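You operate a simulated robot arm through the tools that you are given. There is no shell and no other tool.

The job below is to be done with a simulated two-armed robot. You get a single attempt, and the scene is never put back.

TASK
Give the blue roller two strokes of grease, then put it back.
Fine: its place is its peg; stand it on the grease pin, open the valve, pump, and shut the valve before lifting it off. Set down upright: what you pick out.

Only the result counts: the job must be done as asked and must still hold three seconds after the hand-in. Knocking over, shifting, dropping, spilling or breaking anything else fails it.

THE ROBOT
Two 6-joint arms with fingered hands on one trunk that stands fixed in place. Base frame: the origin is at the foot of the trunk, x ahead of it, y to its left, z up; the work surface is at about z = 858. Readings come in mm, degrees, newtons and seconds.
The left shoulder is at [70, 191, 1060], the right one opposite. Each reaches about 983 mm from its shoulder. Payload 4.7 kg a hand.
Tool frame (each hand has its own): the origin (TCP) lies between the finger pads and is the grasp point; the fingertips stand 36 mm ahead of it; z points along the fingers, y is the line along which they close. The gripper opens to 120 mm; its body begins 42 mm behind the TCP. The gripper is a hand of 5 fingers: y runs from the thumb to the fingers, the wrist lies at [-18, -113, -198] in the tool frame, and closing takes about 1.5 s.
Orientation is that of the tool frame in the base frame, as a unit quaternion [w, x, y, z]. With the fingers straight down and the wrist toward the robot, the tool's x, y and z point along [0, 1, 0], [1, 0, 0] and [0, 0, -1] of the base frame.

THE INTERFACE
- The arms move only by the tool send_rows. It takes "left_series", "right_series" or both (then of equal length, played together; a hand with none holds still); each is text: rows parted by semicolons, each of 6 numbers parted by spaces: the shift along the tool's x, y, z in mm, then the turn, a rotation vector about the tool's x, y, z in degrees. In form: dx dy dz ax ay az; .... A call has 1 to 20 rows; each row is the pose to reach, as a shift and turn from the pose commanded when the call began, along the tool's axes at that moment. "left_gripper" and "right_gripper" are, for a hand that has rows, the gripper command, from -1 (shut) to 1 (fully open), values between in proportion, set as the call begins (left out, the last holds). A row lasts 0.2 s, in which the tool goes at most 50 mm and 8.6 degrees; a call with a longer step from one row to the next is refused whole, and so is a gripper value outside its range. A pose out of reach is approached as far as the arm can. The call stops where the force on the tool passes 40 N (or 10 N more than at its start, if that is more) or the arm is blocked; 0.2 s more then pass. Each finger travels about 45 mm/s and halts on what it meets, pressing with about 23 N; the grip force reading is that of the motor and also rises with nothing between the fingers. The clock runs only during rows and for 0.2 s after the last one: add rows that repeat a pose to give the fingers time. It gives the time, the measured TCP pose, the force on the tool (base axes), the opening and the grip force at its end, in the units of the frame above (readings bear some noise), with the torque about the TCP (base axes, N m) and any sound that the robot's microphone picked up, and new pictures: "show" is both (left out), scene, wrist or none (wrist: the cameras of the hands that moved).
- Cameras (640 x 400 px; columns grow to the right, rows downward): "scene" is now at [118, 42.9, 1337.4]; the picture's right is [0.56, -0.83, 0.00], its down [-0.16, -0.11, -0.98] and it looks along [0.82, 0.55, -0.19] (base axes); focal length 276 px, centre (320, 200). "left" rides on the left gripper at [-73, -91, -143] in its tool frame; the picture's right is [-0.80, -0.28, 0.53], its down [0.53, -0.73, 0.42] and it looks along [0.27, 0.62, 0.74] (tool axes); focal length 234 px, centre (320, 200). "right" rides on the right gripper at [73, -91, -143] in its tool frame; the picture's right is [-0.80, 0.28, -0.53], its down [-0.53, -0.73, 0.42] and it looks along [-0.27, 0.62, 0.74] (tool axes); focal length 234 px, centre (320, 200). There is no depth. A picture from a camera that has moved, and an enlarged one, comes with that camera's place and axes in the base frame and with its lens. The place of the scene camera against the robot may be out by one fixed shift of up to 25 mm in any direction.
- slide_trunk(by): slides the trunk up (or, below 0, down) by that many mm; the arms and the scene camera ride with it, the base frame stays. It gives what a move gives, with no picture.
- curl_fingers(index, middle, ring, little, thumb_bend, thumb_turn, hand): sets how far each is bent, from 0 (flat) to 1 (curled in); at 0.3 the hand is open as for a grip, at 0.7 the pads meet at the TCP. One left out holds its place. A second passes; each finger stops where it meets its share of the squeeze, and holds until it gets a number again. A gripper value or a shape takes the hand back. It gives what a move gives, with no picture; readings hold the bend of each and the force on index, middle, ring, little, thumb and palm. thumb_turn goes from beside the hand (0) to across from the fingers (1), as for a grip.
- set_grasp(shape, hand): the hand has 5 fingers and takes this shape, open, in about a second: jaw (thumb against the fingers, like two jaws); tri (thumb and two fingers); tip (a fingertip pinch); poke (one finger out to press); point (the index stretched); flat (the hand flat); cup (the hand cupped); fist (a fist). The gripper value then closes the fingers along that shape, each until it touches; the sizes above hold for jaw. It gives what a move gives, with no picture.
- turn_head(pan, tilt): turns the head with the scene camera to pan (to the left, within 86 degrees either way) and tilt (down, from -29 to 69), counted from straight ahead of the robot. It gives what a move gives, and a new picture of the scene camera.
- zoom(camera, box): a new picture of the part [left, top, right, bottom] of that camera's present view, enlarged. It takes no simulated time.
- close_job(): hands the job in; it is judged then, once.

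Nothing tells you positions but the pictures and the camera data. Unless the task says otherwise, let go and move clear before handing in.

The tools are called after "Request:" by a JSON object that holds its "op" and its "data". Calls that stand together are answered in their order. send_rows: Moves the arms, as the interface text tells. Its arguments: {"type":"object","properties":{"left_series":{"type":"string"},"left_gripper":{"type":"number"},"right_series":{"type":"string"},"right_gripper":{"type":"number"},"show":{"type":"string","enum":["both","scene","wrist","none"]}},"required":[]} The other tools are called the same way: slide_trunk (by) moves the trunk up or down; set_grasp (shape, hand) gives the hand a shape; curl_fingers (index, middle, ring, little, thumb_bend, thumb_turn, hand) moves the fingers one by one; turn_head (pan, tilt) turns the head that bears the scene camera; zoom (camera, box) takes an enlarged picture of a part of a camera's view; close_job () hands the job in.

At the start:

```text
t: 0.0
left_ee_pos: [350.8, 525.6, 1315.0]
left_tcp_rot: [0.0, 0.707, 0.707, 0.001]
left_contact_force: [0.0, -0.5, 0.8]
left_wrist_torque: [-0.01, 0.01, 0.02]
left_opening: 119.5
left_grasp_force: 0.0
left_shape: jaw
left_bend: [0.3, 0.3, 0.3, 0.3, 0.3, 0.98]
left_finger forces: [0.0, 0.0, 0.1, 0.0, 0.1, 0.1]
right_ee_pos: [701.5, 90.1, 1332.9]
right_tcp_rot: [0.0, 0.708, 0.706, 0.0]
right_contact_force: [0.5, 0.0, -1.1]
right_wrist_torque: [-0.01, -0.01, 0.02]
right_opening: 119.6
right_grasp_force: 0.0
right_shape: jaw
right_bend: [0.3, 0.3, 0.3, 0.3, 0.3, 0.98]
right_finger forces: [0.0, 0.1, 0.1, 0.1, 0.1, 0.0]
trunk travel left (down, up): [-537.0, 403.0]
head pan, tilt (commanded): [33.7, 11.0]
```

scene: 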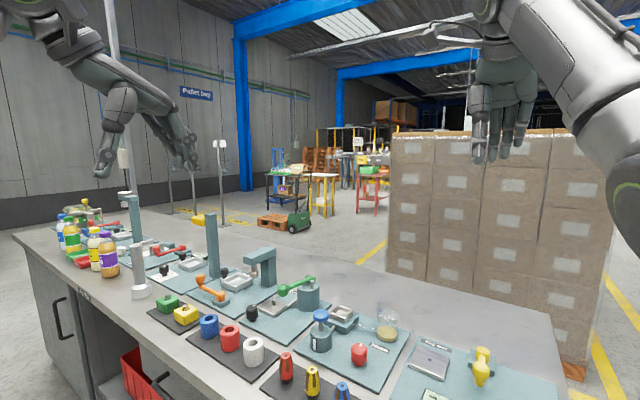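
right: 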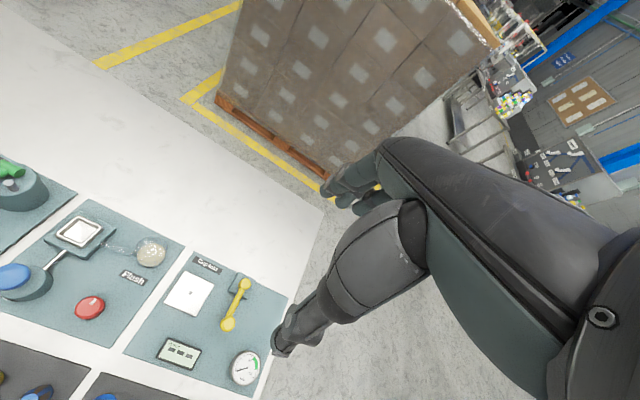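
left: 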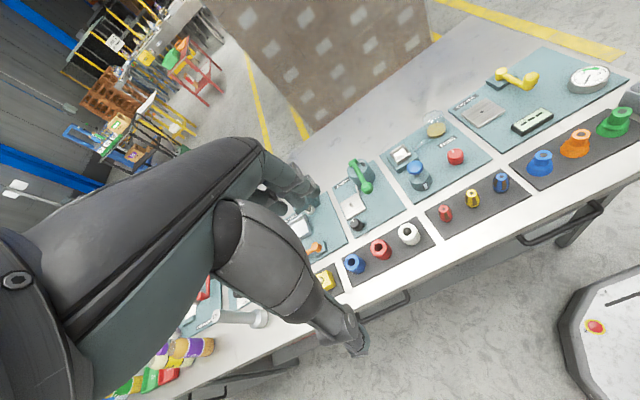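

I see a long bench with several stations (teal mats) and parts on dark mats; a blue roller stands beside a red and a white one. I'll look closer before moving anything.

Request:
{"op": "turn_head", "data": {"pan": 20, "tilt": 45}}

Request:
{"op": "zoom", "data": {"camera": "left", "box": [280, 50, 640, 320]}}

```text
t: 1.0
left_ee_pos: [349.7, 525.2, 1315.9]
left_tcp_rot: [-0.001, 0.707, 0.707, 0.0]
left_contact_force: [-0.5, -0.2, 0.0]
left_wrist_torque: [-0.02, 0.0, -0.01]
left_opening: 119.4
left_grasp_force: 0.1
left_shape: jaw
left_bend: [0.3, 0.3, 0.3, 0.3, 0.3, 0.98]
left_finger forces: [0.0, 0.1, 0.0, 0.0, 0.1, 0.1]
right_ee_pos: [702.3, 88.8, 1332.4]
right_tcp_rot: [0.0, 0.708, 0.707, 0.001]
right_contact_force: [-0.2, -0.1, 0.1]
right_wrist_torque: [0.01, 0.01, -0.01]
right_opening: 119.6
right_grasp_force: 0.1
right_shape: jaw
right_bend: [0.3, 0.3, 0.3, 0.3, 0.3, 0.98]
right_finger forces: [0.0, 0.1, 0.1, 0.1, 0.1, 0.0]
trunk travel left (down, up): [-537.0, 403.0]
head pan, tilt (commanded): [20.0, 45.0]
camera scene: at [117.0, 19.1, 1284.1], right [0.34, -0.94, 0.0], down [-0.66, -0.24, -0.71], along [0.66, 0.24, -0.71], focal length 276 px, centre (320, 200)
```

scene: 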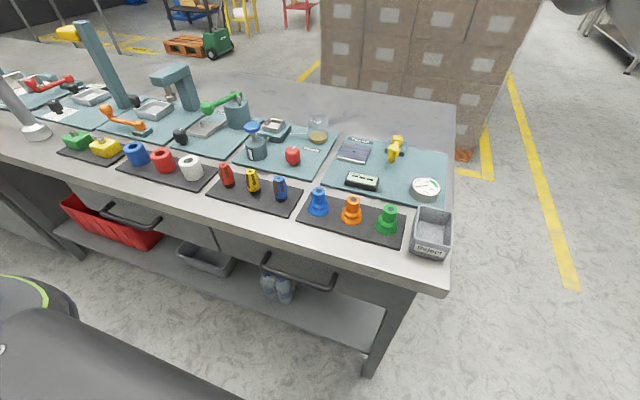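

```text
1.48 times, centred on (460, 185) of left
camera zoom: at [259.3, 451.3, 1459.4], right [-0.28, -0.8, -0.53], down [-0.73, 0.53, -0.42], along [0.62, 0.27, -0.74], focal length 347 px, centre (113, 222)
```

zoom: 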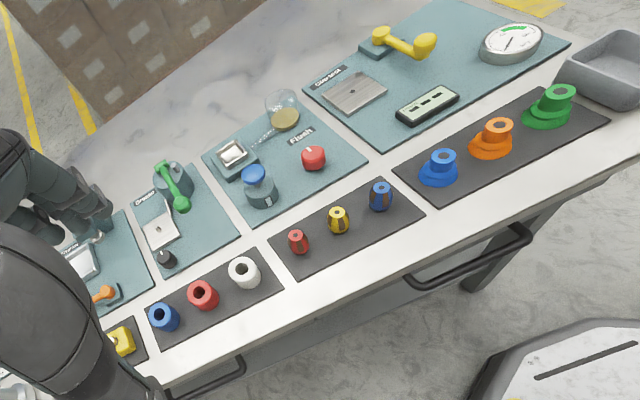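

The "Grease" station seems to be the one with the green lever, a small pale plate with the pin, and a black knob in front. I'll turn the head towards it and zoom in.

Request:
{"op": "turn_head", "data": {"pan": 40, "tilt": 42}}

```text
t: 1.8
left_ee_pos: [350.1, 525.2, 1315.1]
left_tcp_rot: [0.0, 0.707, 0.707, 0.0]
left_contact_force: [-0.1, 0.0, 0.0]
left_wrist_torque: [0.02, -0.04, 0.03]
left_opening: 119.5
left_grasp_force: 0.1
left_shape: jaw
left_bend: [0.3, 0.3, 0.3, 0.3, 0.3, 0.98]
left_finger forces: [0.1, 0.1, 0.0, 0.0, 0.0, 0.0]
right_ee_pos: [701.3, 87.5, 1333.2]
right_tcp_rot: [0.0, 0.707, 0.707, 0.0]
right_contact_force: [-0.3, -0.4, 0.2]
right_wrist_torque: [-0.01, -0.03, 0.01]
right_opening: 119.6
right_grasp_force: 0.1
right_shape: jaw
right_bend: [0.3, 0.3, 0.3, 0.3, 0.3, 0.98]
right_finger forces: [0.0, 0.1, 0.0, 0.0, 0.0, 0.0]
trunk travel left (down, up): [-537.0, 403.0]
head pan, tilt (commanded): [40.0, 42.0]
camera scene: at [104.7, 44.9, 1288.3], right [0.64, -0.77, 0.0], down [-0.51, -0.43, -0.74], along [0.57, 0.48, -0.67], focal length 276 px, centre (320, 200)
```

scene: 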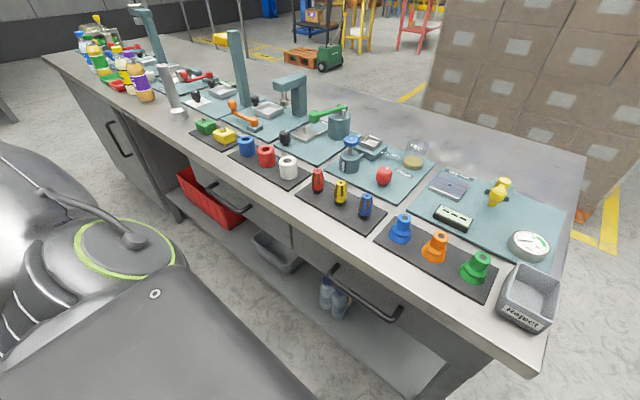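

Request:
{"op": "zoom", "data": {"camera": "scene", "box": [220, 60, 380, 190]}}

Request:
{"op": "zoom", "data": {"camera": "scene", "box": [150, 40, 310, 160]}}

Request:
{"op": "zoom", "data": {"camera": "left", "box": [300, 150, 440, 300]}}

```text
3.08 times, centred on (300, 125) of scene
camera zoom: at [104.7, 44.9, 1288.3], right [0.64, -0.77, 0.0], down [-0.51, -0.43, -0.74], along [0.57, 0.48, -0.67], focal length 850 px, centre (382, 431)
```

zoom: 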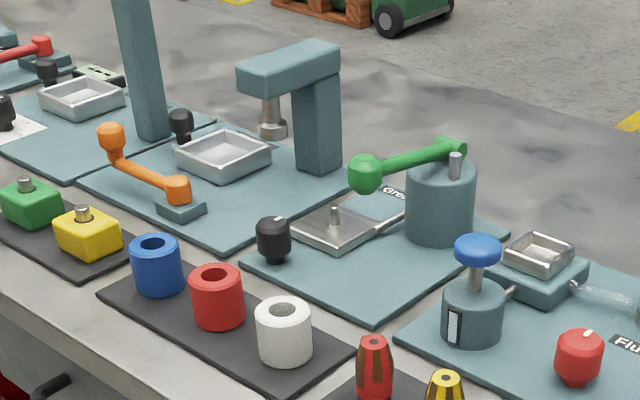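

```text
3.33 times, centred on (230, 100) of scene
camera zoom: at [104.7, 44.9, 1288.3], right [0.64, -0.77, 0.0], down [-0.51, -0.43, -0.74], along [0.57, 0.48, -0.67], focal length 921 px, centre (620, 533)
```

zoom: 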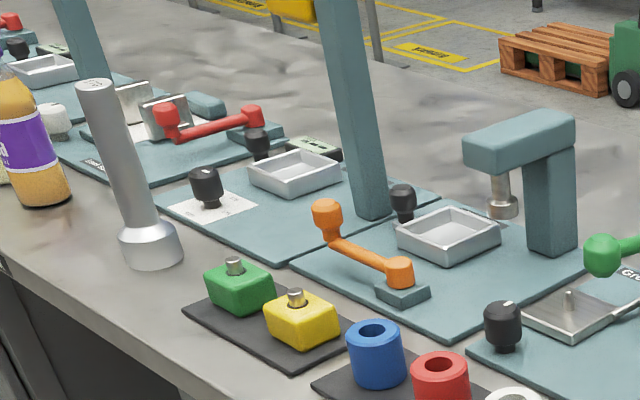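

```text
2.67 times, centred on (370, 225) of left
camera zoom: at [259.3, 451.2, 1459.4], right [-0.28, -0.8, -0.53], down [-0.73, 0.53, -0.42], along [0.62, 0.27, -0.74], focal length 624 px, centre (187, 133)
```

zoom: 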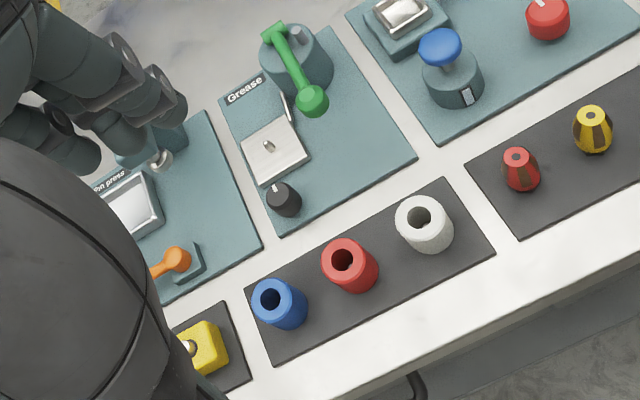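

The grease station is at about x 650, y 550: pin on a pale tray (~[654,573]), black knob valve (~[588,577]), and a pump pot with a green lever whose ball end faces the robot (~[617,500]). The blue roller stands at about [491,631]. I'll lower the left hand a bit for a closer wrist view.

Request:
{"op": "send_rows", "data": {"left_series": "15 18 33 0 0 0; 30 36 66 0 0 0; 45 54 99 0 0 0; 60 72 132 0 0 0; 75 90 165 0 0 0; 90 108 198 0 0 0; 105 126 231 0 0 0; 115 140 258 0 0 0; 115 140 258 0 0 0", "show": "both"}}

```text
t: 3.8
left_ee_pos: [537.6, 584.9, 1041.9]
left_tcp_rot: [0.0, 0.707, 0.708, 0.0]
left_contact_force: [-0.6, -0.8, -0.9]
left_wrist_torque: [0.0, 0.03, -0.04]
left_opening: 119.9
left_grasp_force: 0.0
left_shape: jaw
left_bend: [0.3, 0.3, 0.3, 0.3, 0.3, 0.98]
left_finger forces: [0.0, 0.0, 0.0, 0.0, 0.0, 0.1]
left hand out of reach, approached as far as the arm can: row 1, 2, 3, 4, 5, 6, 7, 8, 9
right_ee_pos: [702.7, 88.2, 1332.7]
right_tcp_rot: [0.0, 0.706, 0.708, 0.001]
right_contact_force: [0.5, 1.8, -0.3]
right_wrist_torque: [0.0, 0.0, -0.01]
right_opening: 120.1
right_grasp_force: 0.1
right_shape: jaw
right_bend: [0.3, 0.3, 0.3, 0.3, 0.3, 0.98]
right_finger forces: [0.0, 0.0, 0.0, 0.0, 0.1, 0.1]
trunk travel left (down, up): [-537.0, 403.0]
head pan, tilt (commanded): [40.0, 42.0]
camera scene: at [104.8, 44.5, 1288.3], right [0.64, -0.77, 0.0], down [-0.51, -0.43, -0.74], along [0.57, 0.48, -0.67], focal length 276 px, centre (320, 200)
camera left: at [446.2, 511.5, 1186.3], right [-0.28, -0.8, -0.53], down [-0.73, 0.53, -0.42], along [0.62, 0.27, -0.74], focal length 234 px, centre (320, 200)
```

scene: 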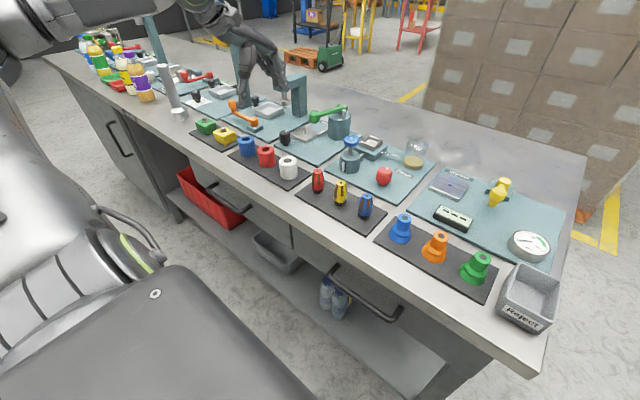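
left: 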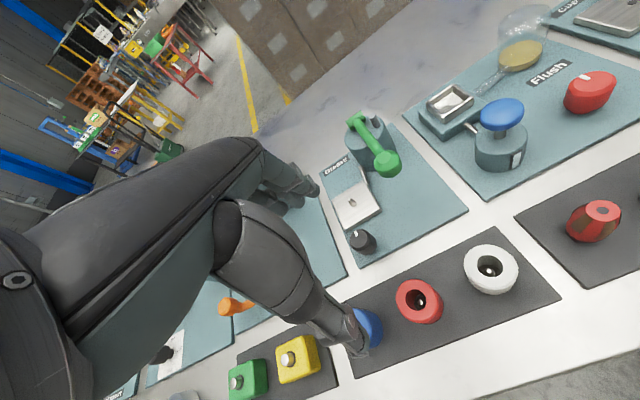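

The commanded pose was only approximately reached (orientation limits), so I'll need to yaw the hand toward the shoulder's direction. First a zoom at the grease station from here.

Request:
{"op": "zoom", "data": {"camera": "left", "box": [300, 90, 480, 280]}}

Request:
{"op": "zoom", "data": {"camera": "left", "box": [330, 200, 470, 320]}}

Request:
{"op": "zoom", "data": {"camera": "scene", "box": [180, 60, 360, 190]}}

```text
2.11 times, centred on (390, 185) of left
camera zoom: at [446.2, 511.5, 1186.3], right [-0.28, -0.8, -0.53], down [-0.73, 0.53, -0.42], along [0.62, 0.27, -0.74], focal length 493 px, centre (173, 232)
```

zoom: 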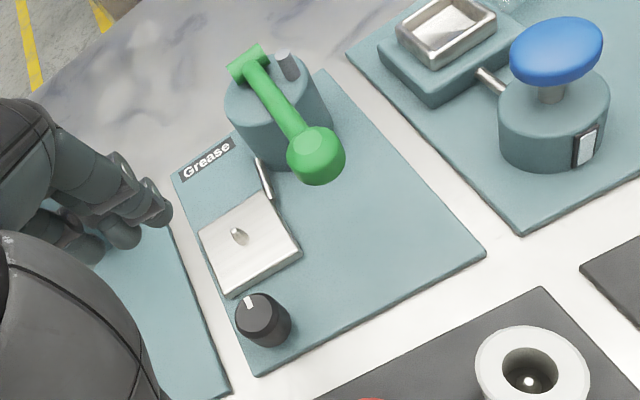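

```text
3.33 times, centred on (400, 260) of left
camera zoom: at [446.2, 511.5, 1186.3], right [-0.28, -0.8, -0.53], down [-0.73, 0.53, -0.42], along [0.62, 0.27, -0.74], focal length 781 px, centre (53, 0)
```

zoom: 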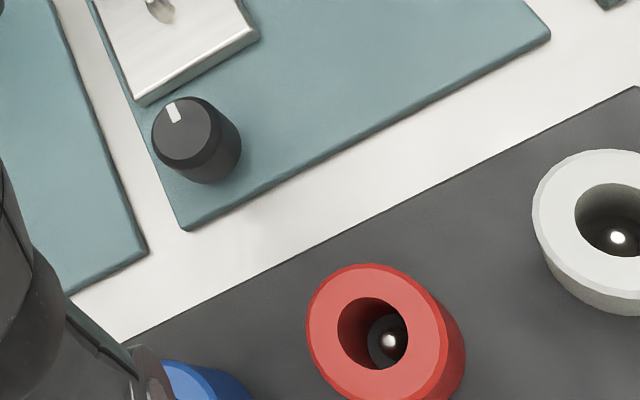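

```text
3.08 times, centred on (270, 125) of scene
camera zoom: at [104.8, 44.5, 1288.3], right [0.64, -0.77, 0.0], down [-0.51, -0.43, -0.74], along [0.57, 0.48, -0.67], focal length 850 px, centre (474, 431)
```

zoom: 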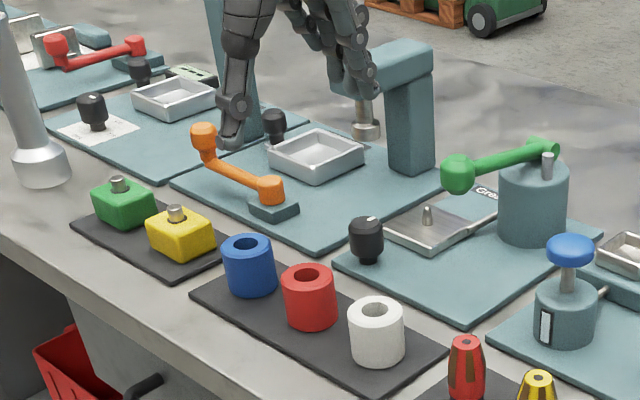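

Triangulating: lever ball ≈ [619,500,968], lever hinge ≈ [724,501,959], knob ≈ [588,582,~905] with its mark pointing away from the robot, pin ≈ [654,573]. Now I'll raise the hand slightly and yaw it left by 35° to find a comfortable reachable orientation.

Request:
{"op": "send_rows", "data": {"left_series": "0 0 -12 0 0 -7; 0 0 -25 0 0 -14; 0 0 -37 0 0 -21; 0 0 -50 0 0 -28; 0 0 -60 0 0 -35; 0 0 -60 0 0 -35", "show": "both"}}

```text
t: 5.2
left_ee_pos: [540.6, 582.9, 1103.9]
left_tcp_rot: [0.001, 0.461, 0.888, 0.0]
left_contact_force: [0.8, 0.1, 0.0]
left_wrist_torque: [0.0, 0.0, 0.0]
left_opening: 120.0
left_grasp_force: 0.1
left_shape: jaw
left_bend: [0.3, 0.3, 0.3, 0.3, 0.3, 0.98]
left_finger forces: [0.0, 0.0, 0.1, 0.1, 0.0, 0.0]
right_ee_pos: [701.6, 88.0, 1333.6]
right_tcp_rot: [0.0, 0.706, 0.708, 0.0]
right_contact_force: [0.3, -0.3, 0.0]
right_wrist_torque: [-0.02, -0.01, 0.01]
right_opening: 119.9
right_grasp_force: 0.1
right_shape: jaw
right_bend: [0.3, 0.3, 0.3, 0.3, 0.3, 0.98]
right_finger forces: [0.1, 0.1, 0.1, 0.1, 0.1, 0.0]
trunk travel left (down, up): [-537.0, 403.0]
head pan, tilt (commanded): [40.0, 42.0]
camera scene: at [104.2, 45.3, 1288.4], right [0.64, -0.77, 0.0], down [-0.51, -0.43, -0.74], along [0.57, 0.48, -0.67], focal length 276 px, centre (320, 200)
camera left: at [506.6, 469.7, 1247.5], right [0.23, -0.82, -0.53], down [-0.91, 0.01, -0.42], along [0.35, 0.57, -0.74], focal length 234 px, centre (320, 200)
```

scene: 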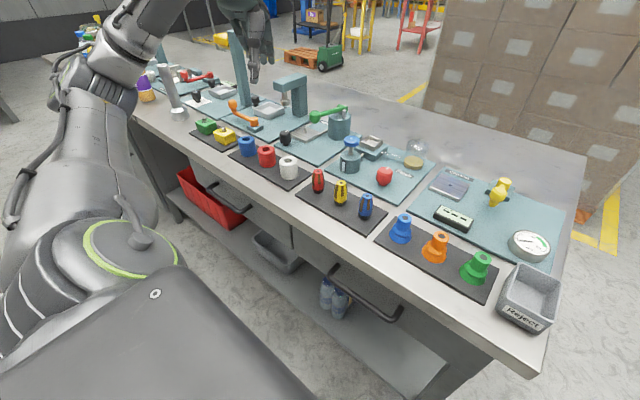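
left: 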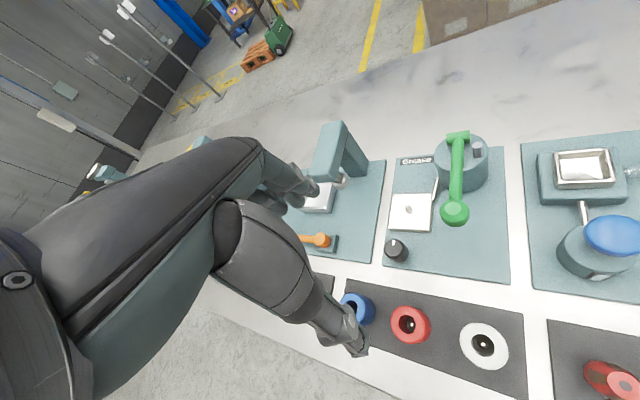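

This pose is reached exactly with a 35° yaw. I'll zoom on the station and the rollers for precise coordinates.

Request:
{"op": "zoom", "data": {"camera": "left", "box": [370, 120, 510, 280]}}

Request:
{"op": "zoom", "data": {"camera": "left", "box": [320, 270, 540, 380]}}

Request:
{"op": "zoom", "data": {"camera": "scene", "box": [200, 90, 340, 190]}}

```text
2.50 times, centred on (440, 200) of left
camera zoom: at [506.6, 469.7, 1247.5], right [0.23, -0.82, -0.53], down [-0.91, 0.01, -0.42], along [0.35, 0.57, -0.74], focal length 585 px, centre (20, 200)
```

zoom: 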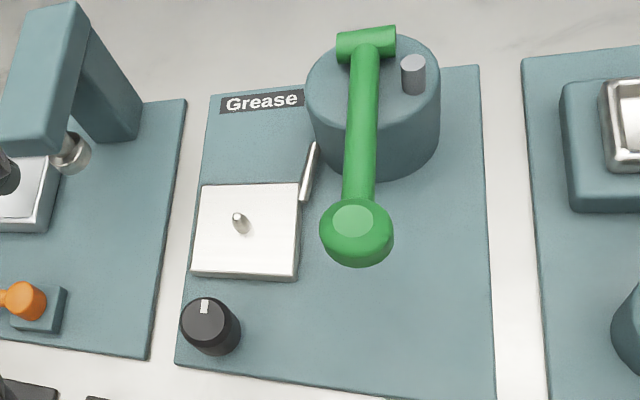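

```text
2.91 times, centred on (430, 325) of left
camera zoom: at [506.6, 469.7, 1247.5], right [0.23, -0.82, -0.53], down [-0.91, 0.01, -0.42], along [0.35, 0.57, -0.74], focal length 681 px, centre (0, -164)
```

zoom: 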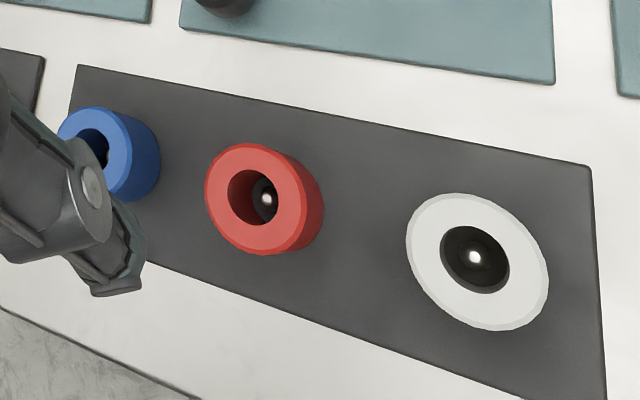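

```text
4.00 times, centred on (270, 140) of scene
camera zoom: at [104.2, 45.3, 1288.4], right [0.64, -0.77, 0.0], down [-0.51, -0.43, -0.74], along [0.57, 0.48, -0.67], focal length 1106 px, centre (520, 440)
```

zoom: 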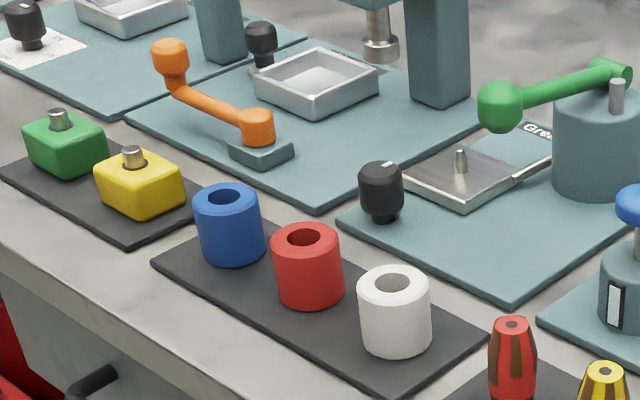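

Coordinates now agree between views: blue roller ≈ [493,628] (Ø≈46, top z≈911), pin ≈ [660,574] with tip ≈ 898, knob ≈ [588,582] top ≈ 907, lever ball ≈ [620,499,968]. I'll hover over the blue roller and test a smaller yaw of 20°, which would keep the fingers away from the yellow block.

Request:
{"op": "send_rows", "data": {"left_series": "20 -4 15 0 0 0; 40 -8 30 0 0 0; 64.2 -13.1 44 0 0 0; 64.2 -13.1 44 0 0 7.5; 64.2 -13.1 44 0 0 15; 64.2 -13.1 44 0 0 15", "show": "both"}}

```text
t: 6.6
left_ee_pos: [527.4, 591.2, 1034.1]
left_tcp_rot: [0.0, 0.575, 0.818, 0.002]
left_contact_force: [0.5, 0.0, 1.2]
left_wrist_torque: [0.02, -0.03, 0.0]
left_opening: 119.9
left_grasp_force: 0.0
left_shape: jaw
left_bend: [0.3, 0.3, 0.3, 0.3, 0.3, 0.98]
left_finger forces: [0.1, 0.0, 0.0, 0.0, 0.0, 0.0]
left hand out of reach, approached as far as the arm can: row 3, 4, 5, 6
right_ee_pos: [701.5, 87.3, 1334.8]
right_tcp_rot: [0.0, 0.707, 0.707, 0.0]
right_contact_force: [-1.0, -0.3, 0.0]
right_wrist_torque: [0.04, -0.01, 0.01]
right_opening: 119.9
right_grasp_force: 0.1
right_shape: jaw
right_bend: [0.3, 0.3, 0.3, 0.3, 0.3, 0.98]
right_finger forces: [0.0, 0.1, 0.0, 0.0, 0.1, 0.0]
trunk travel left (down, up): [-537.0, 403.0]
head pan, tilt (commanded): [40.0, 42.0]
camera scene: at [103.6, 43.9, 1288.5], right [0.64, -0.77, 0.0], down [-0.51, -0.43, -0.74], along [0.57, 0.48, -0.67], focal length 276 px, centre (320, 200)
camera left: at [466.6, 490.1, 1178.5], right [0.01, -0.85, -0.53], down [-0.87, 0.25, -0.42], along [0.49, 0.46, -0.74], focal length 234 px, centre (320, 200)
```

scene: 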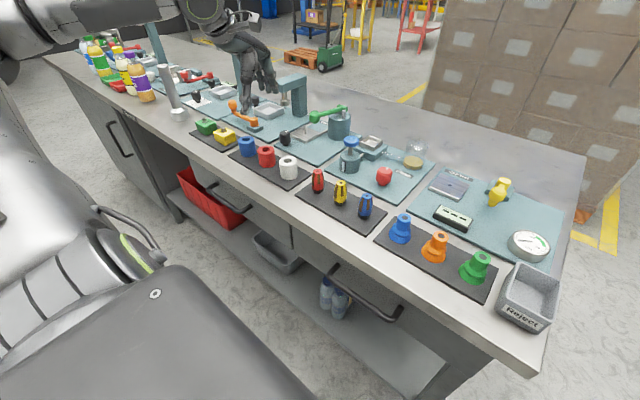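
left: 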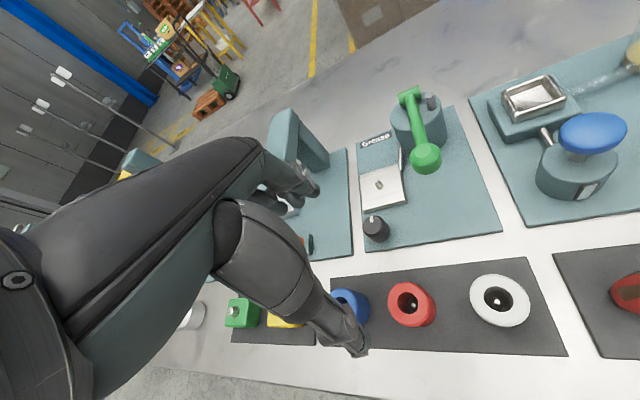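

The limit looks like a minimum-distance (elbow) limit: the shoulder is too close to the wrist. Raising the trunk will put the shoulder farther from the work point, so I slide it up 300 mm.

Request:
{"op": "slide_trunk", "data": {"by": 300}}

```text
t: 9.6
left_ee_pos: [528.9, 593.1, 1333.9]
left_tcp_rot: [0.0, 0.573, 0.819, 0.0]
left_contact_force: [-0.8, 0.5, 0.5]
left_wrist_torque: [-0.03, 0.03, 0.01]
left_opening: 119.9
left_grasp_force: 0.1
left_shape: jaw
left_bend: [0.3, 0.3, 0.3, 0.3, 0.3, 0.98]
left_finger forces: [0.1, 0.0, 0.1, 0.1, 0.0, 0.0]
right_ee_pos: [702.1, 88.7, 1631.8]
right_tcp_rot: [0.001, 0.707, 0.708, 0.0]
right_contact_force: [-0.6, -0.5, -1.1]
right_wrist_torque: [-0.02, -0.03, -0.04]
right_opening: 119.9
right_grasp_force: 0.1
right_shape: jaw
right_bend: [0.3, 0.3, 0.3, 0.3, 0.3, 0.98]
right_finger forces: [0.0, 0.0, 0.1, 0.1, 0.0, 0.0]
trunk travel left (down, up): [-837.0, 103.0]
head pan, tilt (commanded): [40.0, 42.0]
```

The arm rode up with the trunk as expected. I'll raise it 90 mm more for margin, then swing out and down around the near-shoulder dead zone.

Request:
{"op": "slide_trunk", "data": {"by": 90}}

```text
t: 10.9
left_ee_pos: [528.4, 592.8, 1424.1]
left_tcp_rot: [0.0, 0.573, 0.819, 0.001]
left_contact_force: [0.1, 0.1, 0.1]
left_wrist_torque: [-0.03, 0.02, -0.01]
left_opening: 119.9
left_grasp_force: 0.1
left_shape: jaw
left_bend: [0.3, 0.3, 0.3, 0.3, 0.3, 0.98]
left_finger forces: [0.0, 0.0, 0.0, 0.0, 0.0, 0.0]
right_ee_pos: [701.9, 89.3, 1722.0]
right_tcp_rot: [0.0, 0.707, 0.707, 0.0]
right_contact_force: [-0.6, -0.2, 0.1]
right_wrist_torque: [-0.02, 0.04, -0.02]
right_opening: 119.9
right_grasp_force: 0.1
right_shape: jaw
right_bend: [0.3, 0.3, 0.3, 0.3, 0.3, 0.98]
right_finger forces: [0.0, 0.0, 0.1, 0.1, 0.0, 0.0]
trunk travel left (down, up): [-927.0, 13.0]
head pan, tilt (commanded): [40.0, 42.0]
```

Request:
{"op": "send_rows", "data": {"left_series": "-17 23 31 0 0 0; -35 47 62 0 0 0; -52 70 93 0 0 0; -69 93.7 124 0 0 0; -69 93.7 164 0 0 0; -69 93.7 204 0 0 0; -69 93.7 244 0 0 0; -69 93.7 284 0 0 0; -69 93.7 324 0 0 0; -50 72 340 0 0 4; -32 50 362 0 0 7; -13.4 28.7 384 0 0 10; -13.4 28.7 384 0 0 10", "show": "both"}}

```text
t: 13.7
left_ee_pos: [560.6, 586.5, 1039.2]
left_tcp_rot: [0.0, 0.643, 0.766, 0.0]
left_contact_force: [0.7, -0.5, 0.8]
left_wrist_torque: [0.01, -0.02, 0.02]
left_opening: 120.0
left_grasp_force: 0.1
left_shape: jaw
left_bend: [0.3, 0.3, 0.3, 0.3, 0.3, 0.98]
left_finger forces: [0.1, 0.0, 0.1, 0.0, 0.1, 0.0]
right_ee_pos: [702.0, 87.8, 1722.4]
right_tcp_rot: [0.0, 0.707, 0.707, 0.001]
right_contact_force: [0.3, -0.2, -0.1]
right_wrist_torque: [-0.03, -0.02, -0.02]
right_opening: 119.7
right_grasp_force: 0.1
right_shape: jaw
right_bend: [0.3, 0.3, 0.3, 0.3, 0.3, 0.98]
right_finger forces: [0.0, 0.1, 0.0, 0.0, 0.1, 0.0]
trunk travel left (down, up): [-927.0, 13.0]
head pan, tilt (commanded): [40.0, 42.0]
camera scene: at [105.6, 44.6, 1678.3], right [0.64, -0.77, 0.0], down [-0.51, -0.43, -0.74], along [0.57, 0.48, -0.67], focal length 276 px, centre (320, 200)
camera left: at [482.6, 498.7, 1182.7], right [-0.14, -0.84, -0.53], down [-0.81, 0.4, -0.42], along [0.57, 0.37, -0.74], focal length 234 px, centre (320, 200)
```

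scene: 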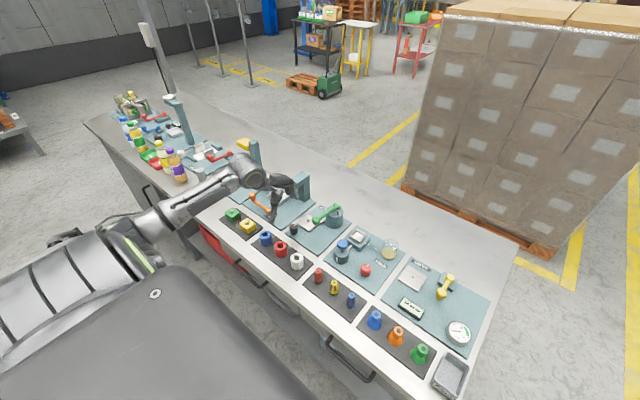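
left: 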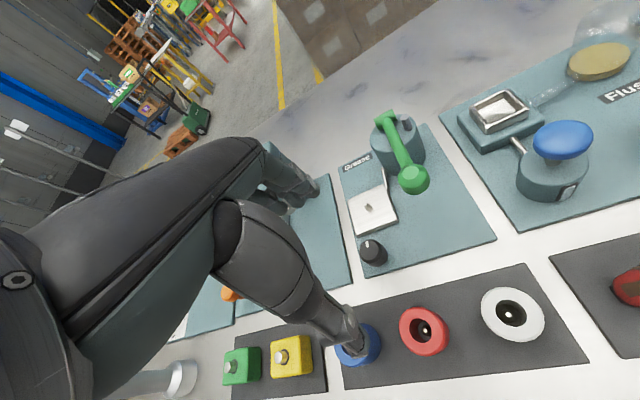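

Request:
{"op": "zoom", "data": {"camera": "left", "box": [320, 260, 560, 390]}}

Request:
{"op": "zoom", "data": {"camera": "scene", "box": [200, 170, 360, 290]}}

```text
2.67 times, centred on (440, 325) of left
camera zoom: at [482.6, 498.7, 1182.7], right [-0.14, -0.84, -0.53], down [-0.81, 0.4, -0.42], along [0.57, 0.37, -0.74], focal length 624 px, centre (0, -133)
```

zoom: 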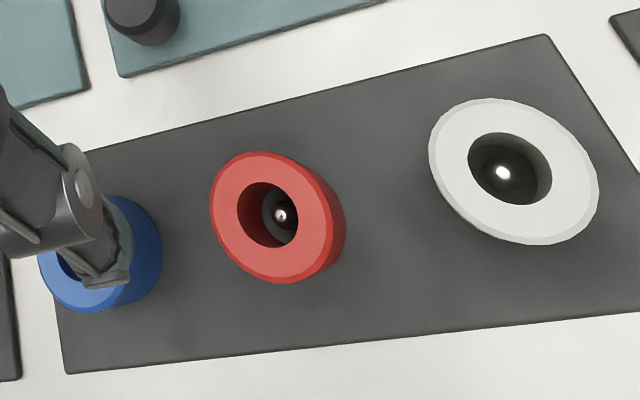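

```text
3.33 times, centred on (280, 230) of scene
camera zoom: at [105.6, 44.6, 1678.3], right [0.64, -0.77, 0.0], down [-0.51, -0.43, -0.74], along [0.57, 0.48, -0.67], focal length 921 px, centre (453, 100)
```

zoom: 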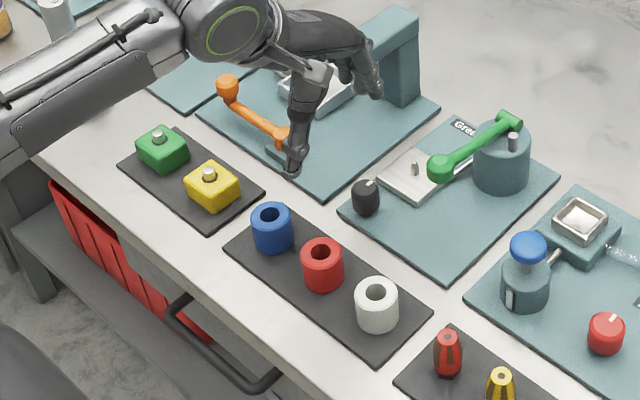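

Everything is reachable now. I'll shift the hand left a bit so the thumb doesn't mask the blue roller, to fix its position precisely.

Request:
{"op": "send_rows", "data": {"left_series": "20 3 10 0 0 0; 40 7 20 0 0 0; 40 7 20 0 0 0", "left_gripper": 0.3, "show": "wrist"}}

Request:
{"op": "zoom", "data": {"camera": "left", "box": [300, 250, 520, 390]}}

```text
t: 14.5
left_ee_pos: [559.8, 628.4, 1019.8]
left_tcp_rot: [0.0, 0.643, 0.766, 0.0]
left_contact_force: [-0.2, 0.5, 0.2]
left_wrist_torque: [-0.02, -0.01, -0.03]
left_opening: 78.5
left_grasp_force: 0.0
left_shape: jaw
left_bend: [0.27, 0.39, 0.36, 0.36, 0.63, 1.0]
left_finger forces: [0.0, 0.1, 0.0, 0.1, 0.0, 0.0]
right_ee_pos: [703.0, 87.9, 1722.1]
right_tcp_rot: [0.0, 0.707, 0.707, 0.001]
right_contact_force: [0.3, -0.4, 0.1]
right_wrist_torque: [-0.01, -0.01, -0.01]
right_opening: 119.9
right_grasp_force: 0.0
right_shape: jaw
right_bend: [0.3, 0.3, 0.3, 0.3, 0.3, 0.98]
right_finger forces: [0.0, 0.1, 0.1, 0.1, 0.0, 0.1]
trunk travel left (down, up): [-927.0, 13.0]
head pan, tilt (commanded): [40.0, 42.0]
camera left: at [481.9, 539.6, 1163.4], right [-0.14, -0.84, -0.53], down [-0.81, 0.4, -0.42], along [0.57, 0.37, -0.74], focal length 234 px, centre (320, 200)
```

left: 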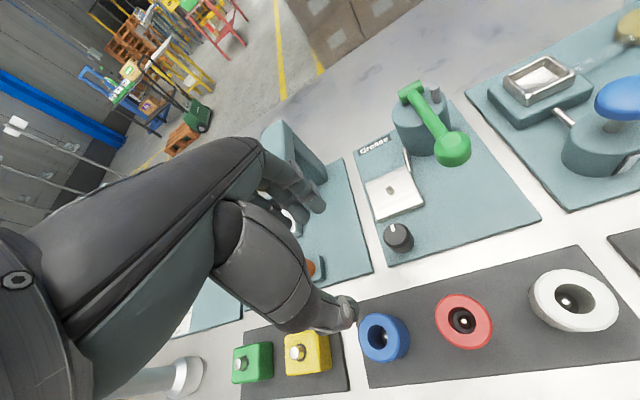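

```text
2.86 times, centred on (410, 320) of left
camera zoom: at [481.9, 539.6, 1163.4], right [-0.14, -0.84, -0.53], down [-0.81, 0.4, -0.42], along [0.57, 0.37, -0.74], focal length 669 px, centre (63, -143)
```

zoom: 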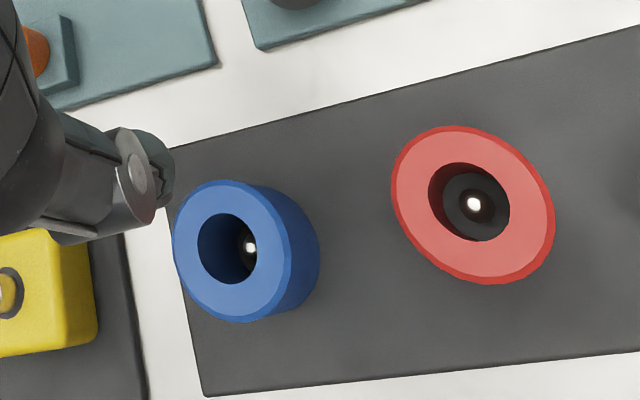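

Blue roller pinned at about [492.7, 628.6]. I'll move above it with a ~78 mm opening and stop with fingertips just above its top to check alignment.

Request:
{"op": "send_rows", "data": {"left_series": "5.9 -33 10 0 0 0; 11.8 -66 20 0 0 0; 11.8 -66 45 0 0 0; 11.8 -66 58 0 0 0; 11.8 -66 58 0 0 0", "left_gripper": 0.3, "show": "both"}}

Request:
{"op": "zoom", "data": {"camera": "scene", "box": [200, 170, 340, 290]}}

```text
t: 15.7
left_ee_pos: [492.3, 630.1, 963.5]
left_tcp_rot: [0.0, 0.643, 0.766, 0.001]
left_contact_force: [0.3, -0.1, -0.5]
left_wrist_torque: [-0.01, -0.03, 0.01]
left_opening: 78.4
left_grasp_force: 0.1
left_shape: jaw
left_bend: [0.27, 0.39, 0.36, 0.36, 0.63, 1.0]
left_finger forces: [0.0, 0.0, 0.1, 0.0, 0.0, 0.0]
right_ee_pos: [701.1, 88.5, 1723.0]
right_tcp_rot: [0.001, 0.707, 0.707, 0.0]
right_contact_force: [-0.3, 0.4, 0.5]
right_wrist_torque: [-0.01, -0.03, 0.06]
right_opening: 119.7
right_grasp_force: 0.0
right_shape: jaw
right_bend: [0.3, 0.3, 0.3, 0.3, 0.3, 0.98]
right_finger forces: [0.0, 0.0, 0.0, 0.1, 0.0, 0.0]
trunk travel left (down, up): [-927.0, 13.0]
head pan, tilt (commanded): [40.0, 42.0]
camera scene: at [103.2, 45.0, 1678.4], right [0.64, -0.77, 0.0], down [-0.51, -0.43, -0.74], along [0.57, 0.48, -0.67], focal length 276 px, centre (320, 200)
camera left: at [414.8, 541.4, 1106.5], right [-0.14, -0.84, -0.53], down [-0.81, 0.4, -0.42], along [0.57, 0.37, -0.74], focal length 234 px, centre (320, 200)
```

scene: 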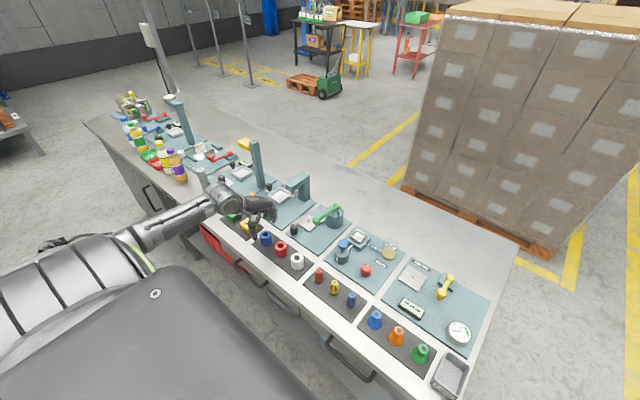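
left: 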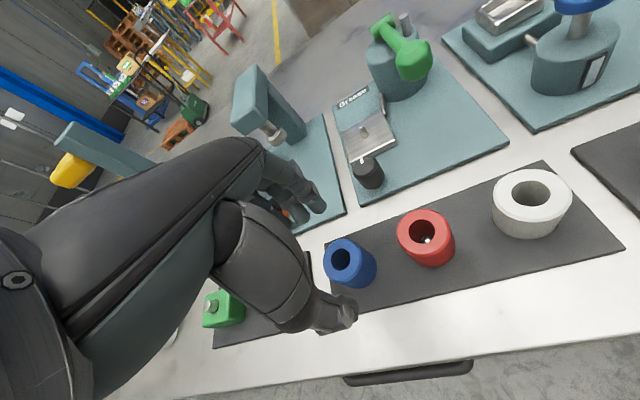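

```text
3.33 times, centred on (270, 230) of scene
camera zoom: at [103.2, 45.0, 1678.4], right [0.64, -0.77, 0.0], down [-0.51, -0.43, -0.74], along [0.57, 0.48, -0.67], focal length 921 px, centre (487, 100)
```

zoom: 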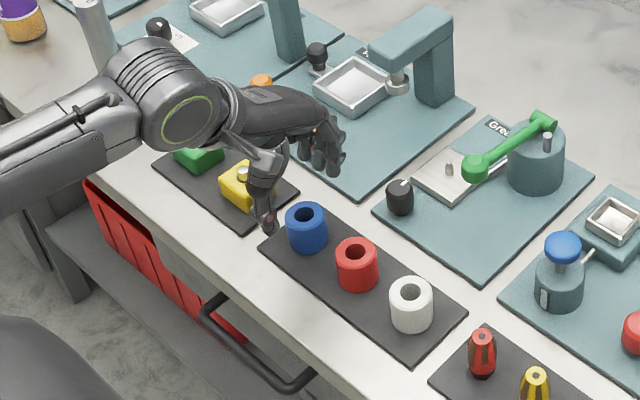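

The roller is centred between thumb and fingers. I descend to grasp height (TCP z ≈ 906, fingertips just above the mat).

Request:
{"op": "send_rows", "data": {"left_series": "0.4 0 20 0 0 0; 0.4 0 40 0 0 0; 0.4 0 57 0 0 0; 0.4 0 57 0 0 0", "show": "both"}}

Request:
{"op": "zoom", "data": {"camera": "scene", "box": [220, 180, 320, 270]}}

```text
t: 16.7
left_ee_pos: [493.2, 631.4, 903.7]
left_tcp_rot: [0.0, 0.644, 0.765, 0.001]
left_contact_force: [0.0, 1.3, 0.3]
left_wrist_torque: [-0.01, 0.0, 0.01]
left_opening: 78.5
left_grasp_force: 0.0
left_shape: jaw
left_bend: [0.27, 0.39, 0.36, 0.36, 0.63, 1.0]
left_finger forces: [0.0, 0.0, 0.1, 0.0, 0.1, 0.0]
right_ee_pos: [701.6, 88.7, 1722.0]
right_tcp_rot: [0.001, 0.707, 0.707, 0.001]
right_contact_force: [-0.1, -0.3, -0.3]
right_wrist_torque: [0.0, 0.03, 0.01]
right_opening: 120.2
right_grasp_force: 0.0
right_shape: jaw
right_bend: [0.3, 0.3, 0.3, 0.3, 0.3, 0.98]
right_finger forces: [0.0, 0.1, 0.0, 0.0, 0.0, 0.1]
trunk travel left (down, up): [-927.0, 13.0]
head pan, tilt (commanded): [40.0, 42.0]
camera scene: at [105.0, 45.1, 1678.3], right [0.64, -0.77, 0.0], down [-0.51, -0.43, -0.74], along [0.57, 0.48, -0.67], focal length 276 px, centre (320, 200)
camera left: at [416.6, 542.7, 1048.2], right [-0.14, -0.84, -0.53], down [-0.81, 0.4, -0.42], along [0.57, 0.37, -0.74], focal length 234 px, centre (320, 200)
```

scene: 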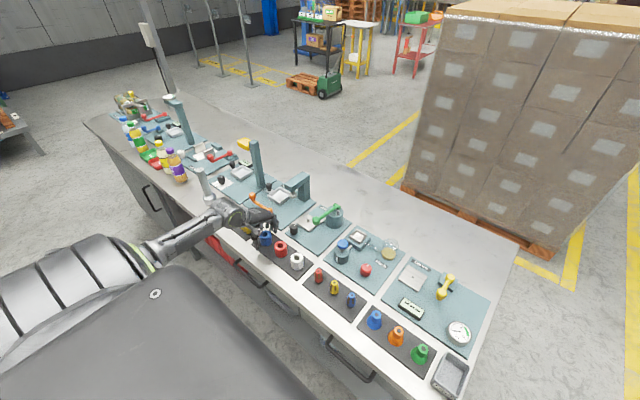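
left: 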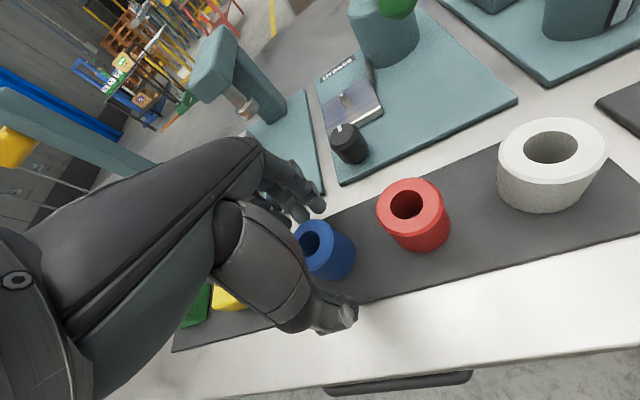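

```text
4.44 times, centred on (270, 225) of scene
camera zoom: at [105.0, 45.1, 1678.3], right [0.64, -0.77, 0.0], down [-0.51, -0.43, -0.74], along [0.57, 0.48, -0.67], focal length 1228 px, centre (542, 89)
```

zoom: 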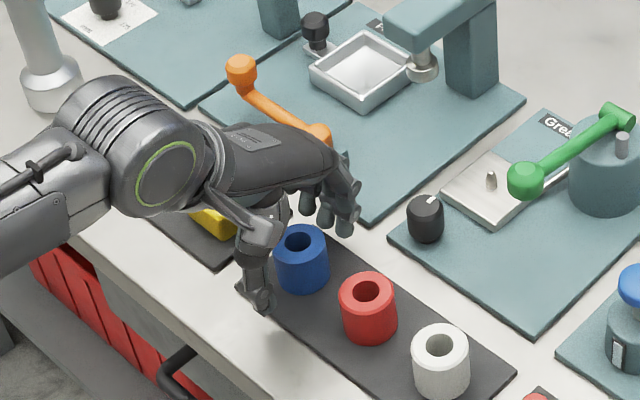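

Roller top centre coincides with the TCP in the wrist view. Closing the hand now.

Request:
{"op": "send_rows", "data": {"left_series": "0 0 0 0 0 0; 0 0 0 0 0 0; 0 0 0 0 0 0; 0 0 0 0 0 0; 0 0 0 0 0 0; 0 0 0 0 0 0; 0 0 0 0 0 0; 0 0 0 0 0 0", "left_gripper": -1, "show": "both"}}

Request:
{"op": "zoom", "data": {"camera": "scene", "box": [220, 180, 320, 270]}}

```text
t: 18.5
left_ee_pos: [493.7, 631.5, 904.5]
left_tcp_rot: [0.0, 0.643, 0.766, 0.0]
left_contact_force: [0.9, -0.4, -0.4]
left_wrist_torque: [0.03, 0.04, 0.01]
left_opening: 36.5
left_grasp_force: 23.0
left_shape: jaw
left_bend: [0.74, 0.53, 0.57, 0.53, 0.75, 1.0]
left_finger forces: [11.0, 7.5, 0.1, 0.0, 19.2, 0.0]
right_ee_pos: [702.9, 89.8, 1723.5]
right_tcp_rot: [0.0, 0.708, 0.707, 0.0]
right_contact_force: [0.7, -0.2, -0.3]
right_wrist_torque: [0.01, -0.07, 0.03]
right_opening: 120.1
right_grasp_force: 0.0
right_shape: jaw
right_bend: [0.3, 0.3, 0.3, 0.3, 0.3, 0.98]
right_finger forces: [0.1, 0.0, 0.1, 0.1, 0.0, 0.0]
trunk travel left (down, up): [-927.0, 13.0]
head pan, tilt (commanded): [40.0, 42.0]
camera scene: at [104.7, 45.1, 1678.3], right [0.64, -0.77, 0.0], down [-0.51, -0.43, -0.74], along [0.57, 0.48, -0.67], focal length 276 px, centre (320, 200)
camera left: at [416.3, 542.7, 1048.4], right [-0.14, -0.84, -0.53], down [-0.81, 0.4, -0.42], along [0.56, 0.37, -0.74], focal length 234 px, centre (320, 200)
```

scene: 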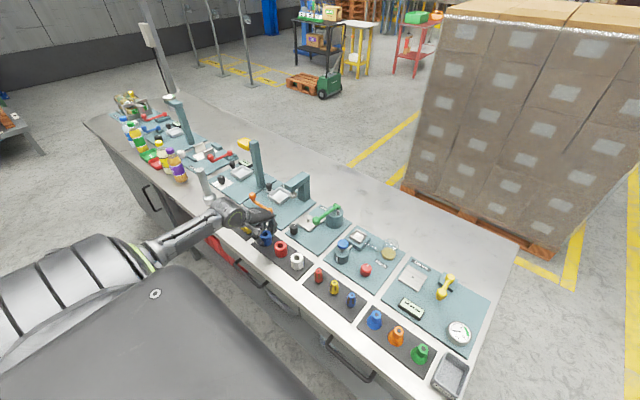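
left: 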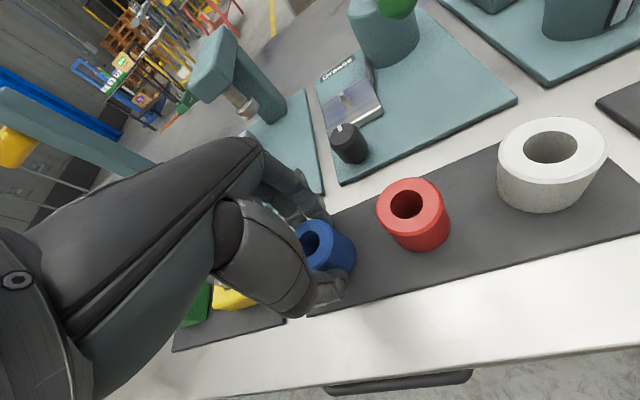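

```text
4.44 times, centred on (270, 225) of scene
camera zoom: at [104.7, 45.1, 1678.3], right [0.64, -0.77, 0.0], down [-0.51, -0.43, -0.74], along [0.57, 0.48, -0.67], focal length 1228 px, centre (542, 89)
```

zoom: 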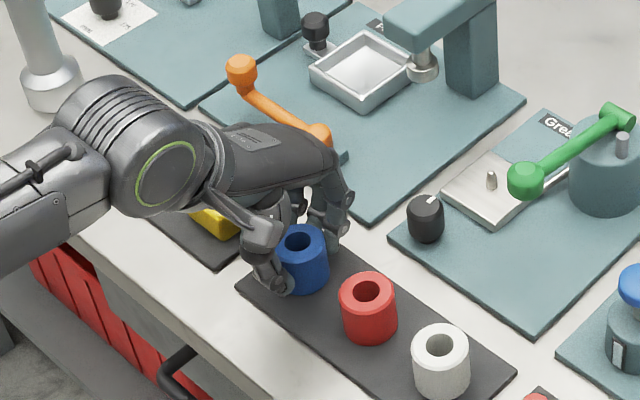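

Grip is firm (thumb 19 N against index+middle). Lifting straight up.

Request:
{"op": "send_rows", "data": {"left_series": "0 0 -8 0 0 0; 0 0 -20 0 0 0; 0 0 -40 0 0 0; 0 0 -65 0 0 0; 0 0 -90 0 0 0; 0 0 -90 0 0 0", "show": "both"}}

Request:
{"op": "zoom", "data": {"camera": "scene", "box": [220, 160, 340, 270]}}

```text
t: 19.9
left_ee_pos: [492.3, 632.3, 993.4]
left_tcp_rot: [-0.001, 0.642, 0.766, 0.0]
left_contact_force: [0.4, -0.6, 0.2]
left_wrist_torque: [0.03, 0.03, 0.0]
left_opening: 36.5
left_grasp_force: 22.7
left_shape: jaw
left_bend: [0.74, 0.53, 0.57, 0.53, 0.75, 1.0]
left_finger forces: [11.1, 7.5, 0.0, 0.1, 19.1, 0.0]
right_ee_pos: [703.4, 89.5, 1722.8]
right_tcp_rot: [0.0, 0.707, 0.707, 0.0]
right_contact_force: [-0.5, -1.1, -0.3]
right_wrist_torque: [0.02, -0.02, 0.02]
right_opening: 119.8
right_grasp_force: 0.1
right_shape: jaw
right_bend: [0.3, 0.3, 0.3, 0.3, 0.3, 0.98]
right_finger forces: [0.0, 0.0, 0.1, 0.0, 0.0, 0.1]
trunk travel left (down, up): [-927.0, 13.0]
head pan, tilt (commanded): [40.0, 42.0]
camera scene: at [104.9, 45.2, 1678.3], right [0.64, -0.77, 0.0], down [-0.51, -0.43, -0.74], along [0.57, 0.48, -0.67], focal length 276 px, centre (320, 200)
camera left: at [415.5, 542.4, 1139.4], right [-0.14, -0.84, -0.53], down [-0.81, 0.4, -0.42], along [0.56, 0.37, -0.74], focal length 234 px, centre (320, 200)
```

scene: 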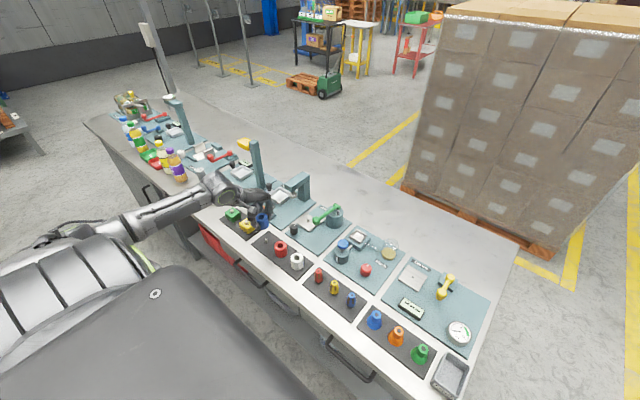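
left: 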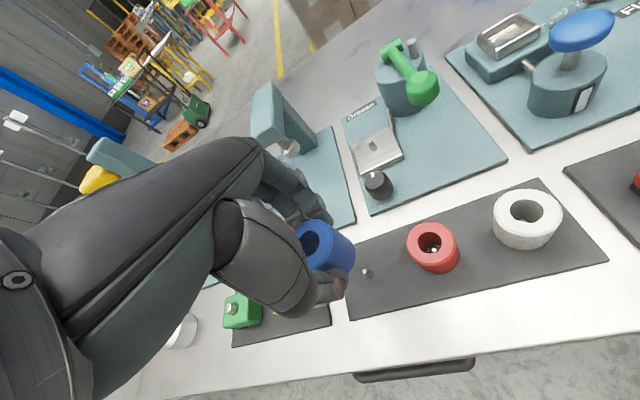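

```text
3.64 times, centred on (280, 215) of scene
camera zoom: at [104.9, 45.2, 1678.3], right [0.64, -0.77, 0.0], down [-0.51, -0.43, -0.74], along [0.57, 0.48, -0.67], focal length 1005 px, centre (466, 146)
```

zoom: 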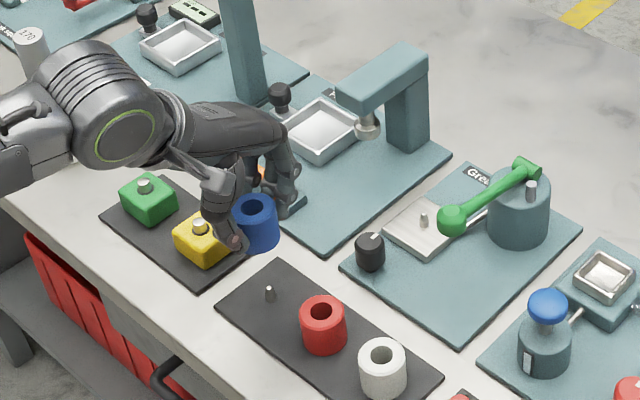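

The roller came off upright and its thin peg is now visible. I'll zoom to measure the roller's offset in the hand and the peg's location.

Request:
{"op": "zoom", "data": {"camera": "left", "box": [280, 200, 400, 300]}}

Request:
{"op": "zoom", "data": {"camera": "left", "box": [320, 80, 440, 220]}}

```text
4.00 times, centred on (340, 250) of left
camera zoom: at [415.5, 542.4, 1139.4], right [-0.14, -0.84, -0.53], down [-0.81, 0.4, -0.42], along [0.56, 0.37, -0.74], focal length 937 px, centre (240, 0)
```

zoom: 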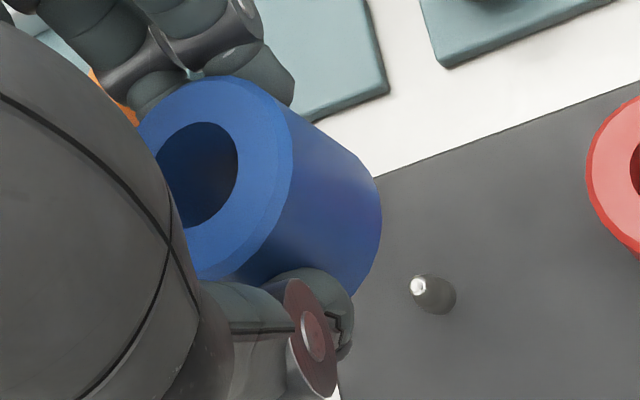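

```text
2.86 times, centred on (380, 150) of left
camera zoom: at [415.5, 542.4, 1139.4], right [-0.14, -0.84, -0.53], down [-0.81, 0.4, -0.42], along [0.56, 0.37, -0.74], focal length 669 px, centre (149, 343)
```

zoom: 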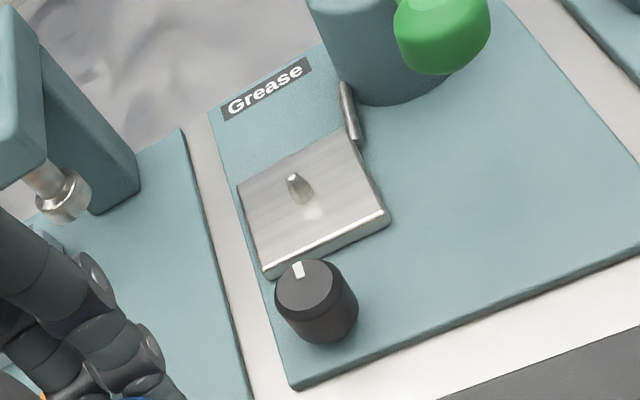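

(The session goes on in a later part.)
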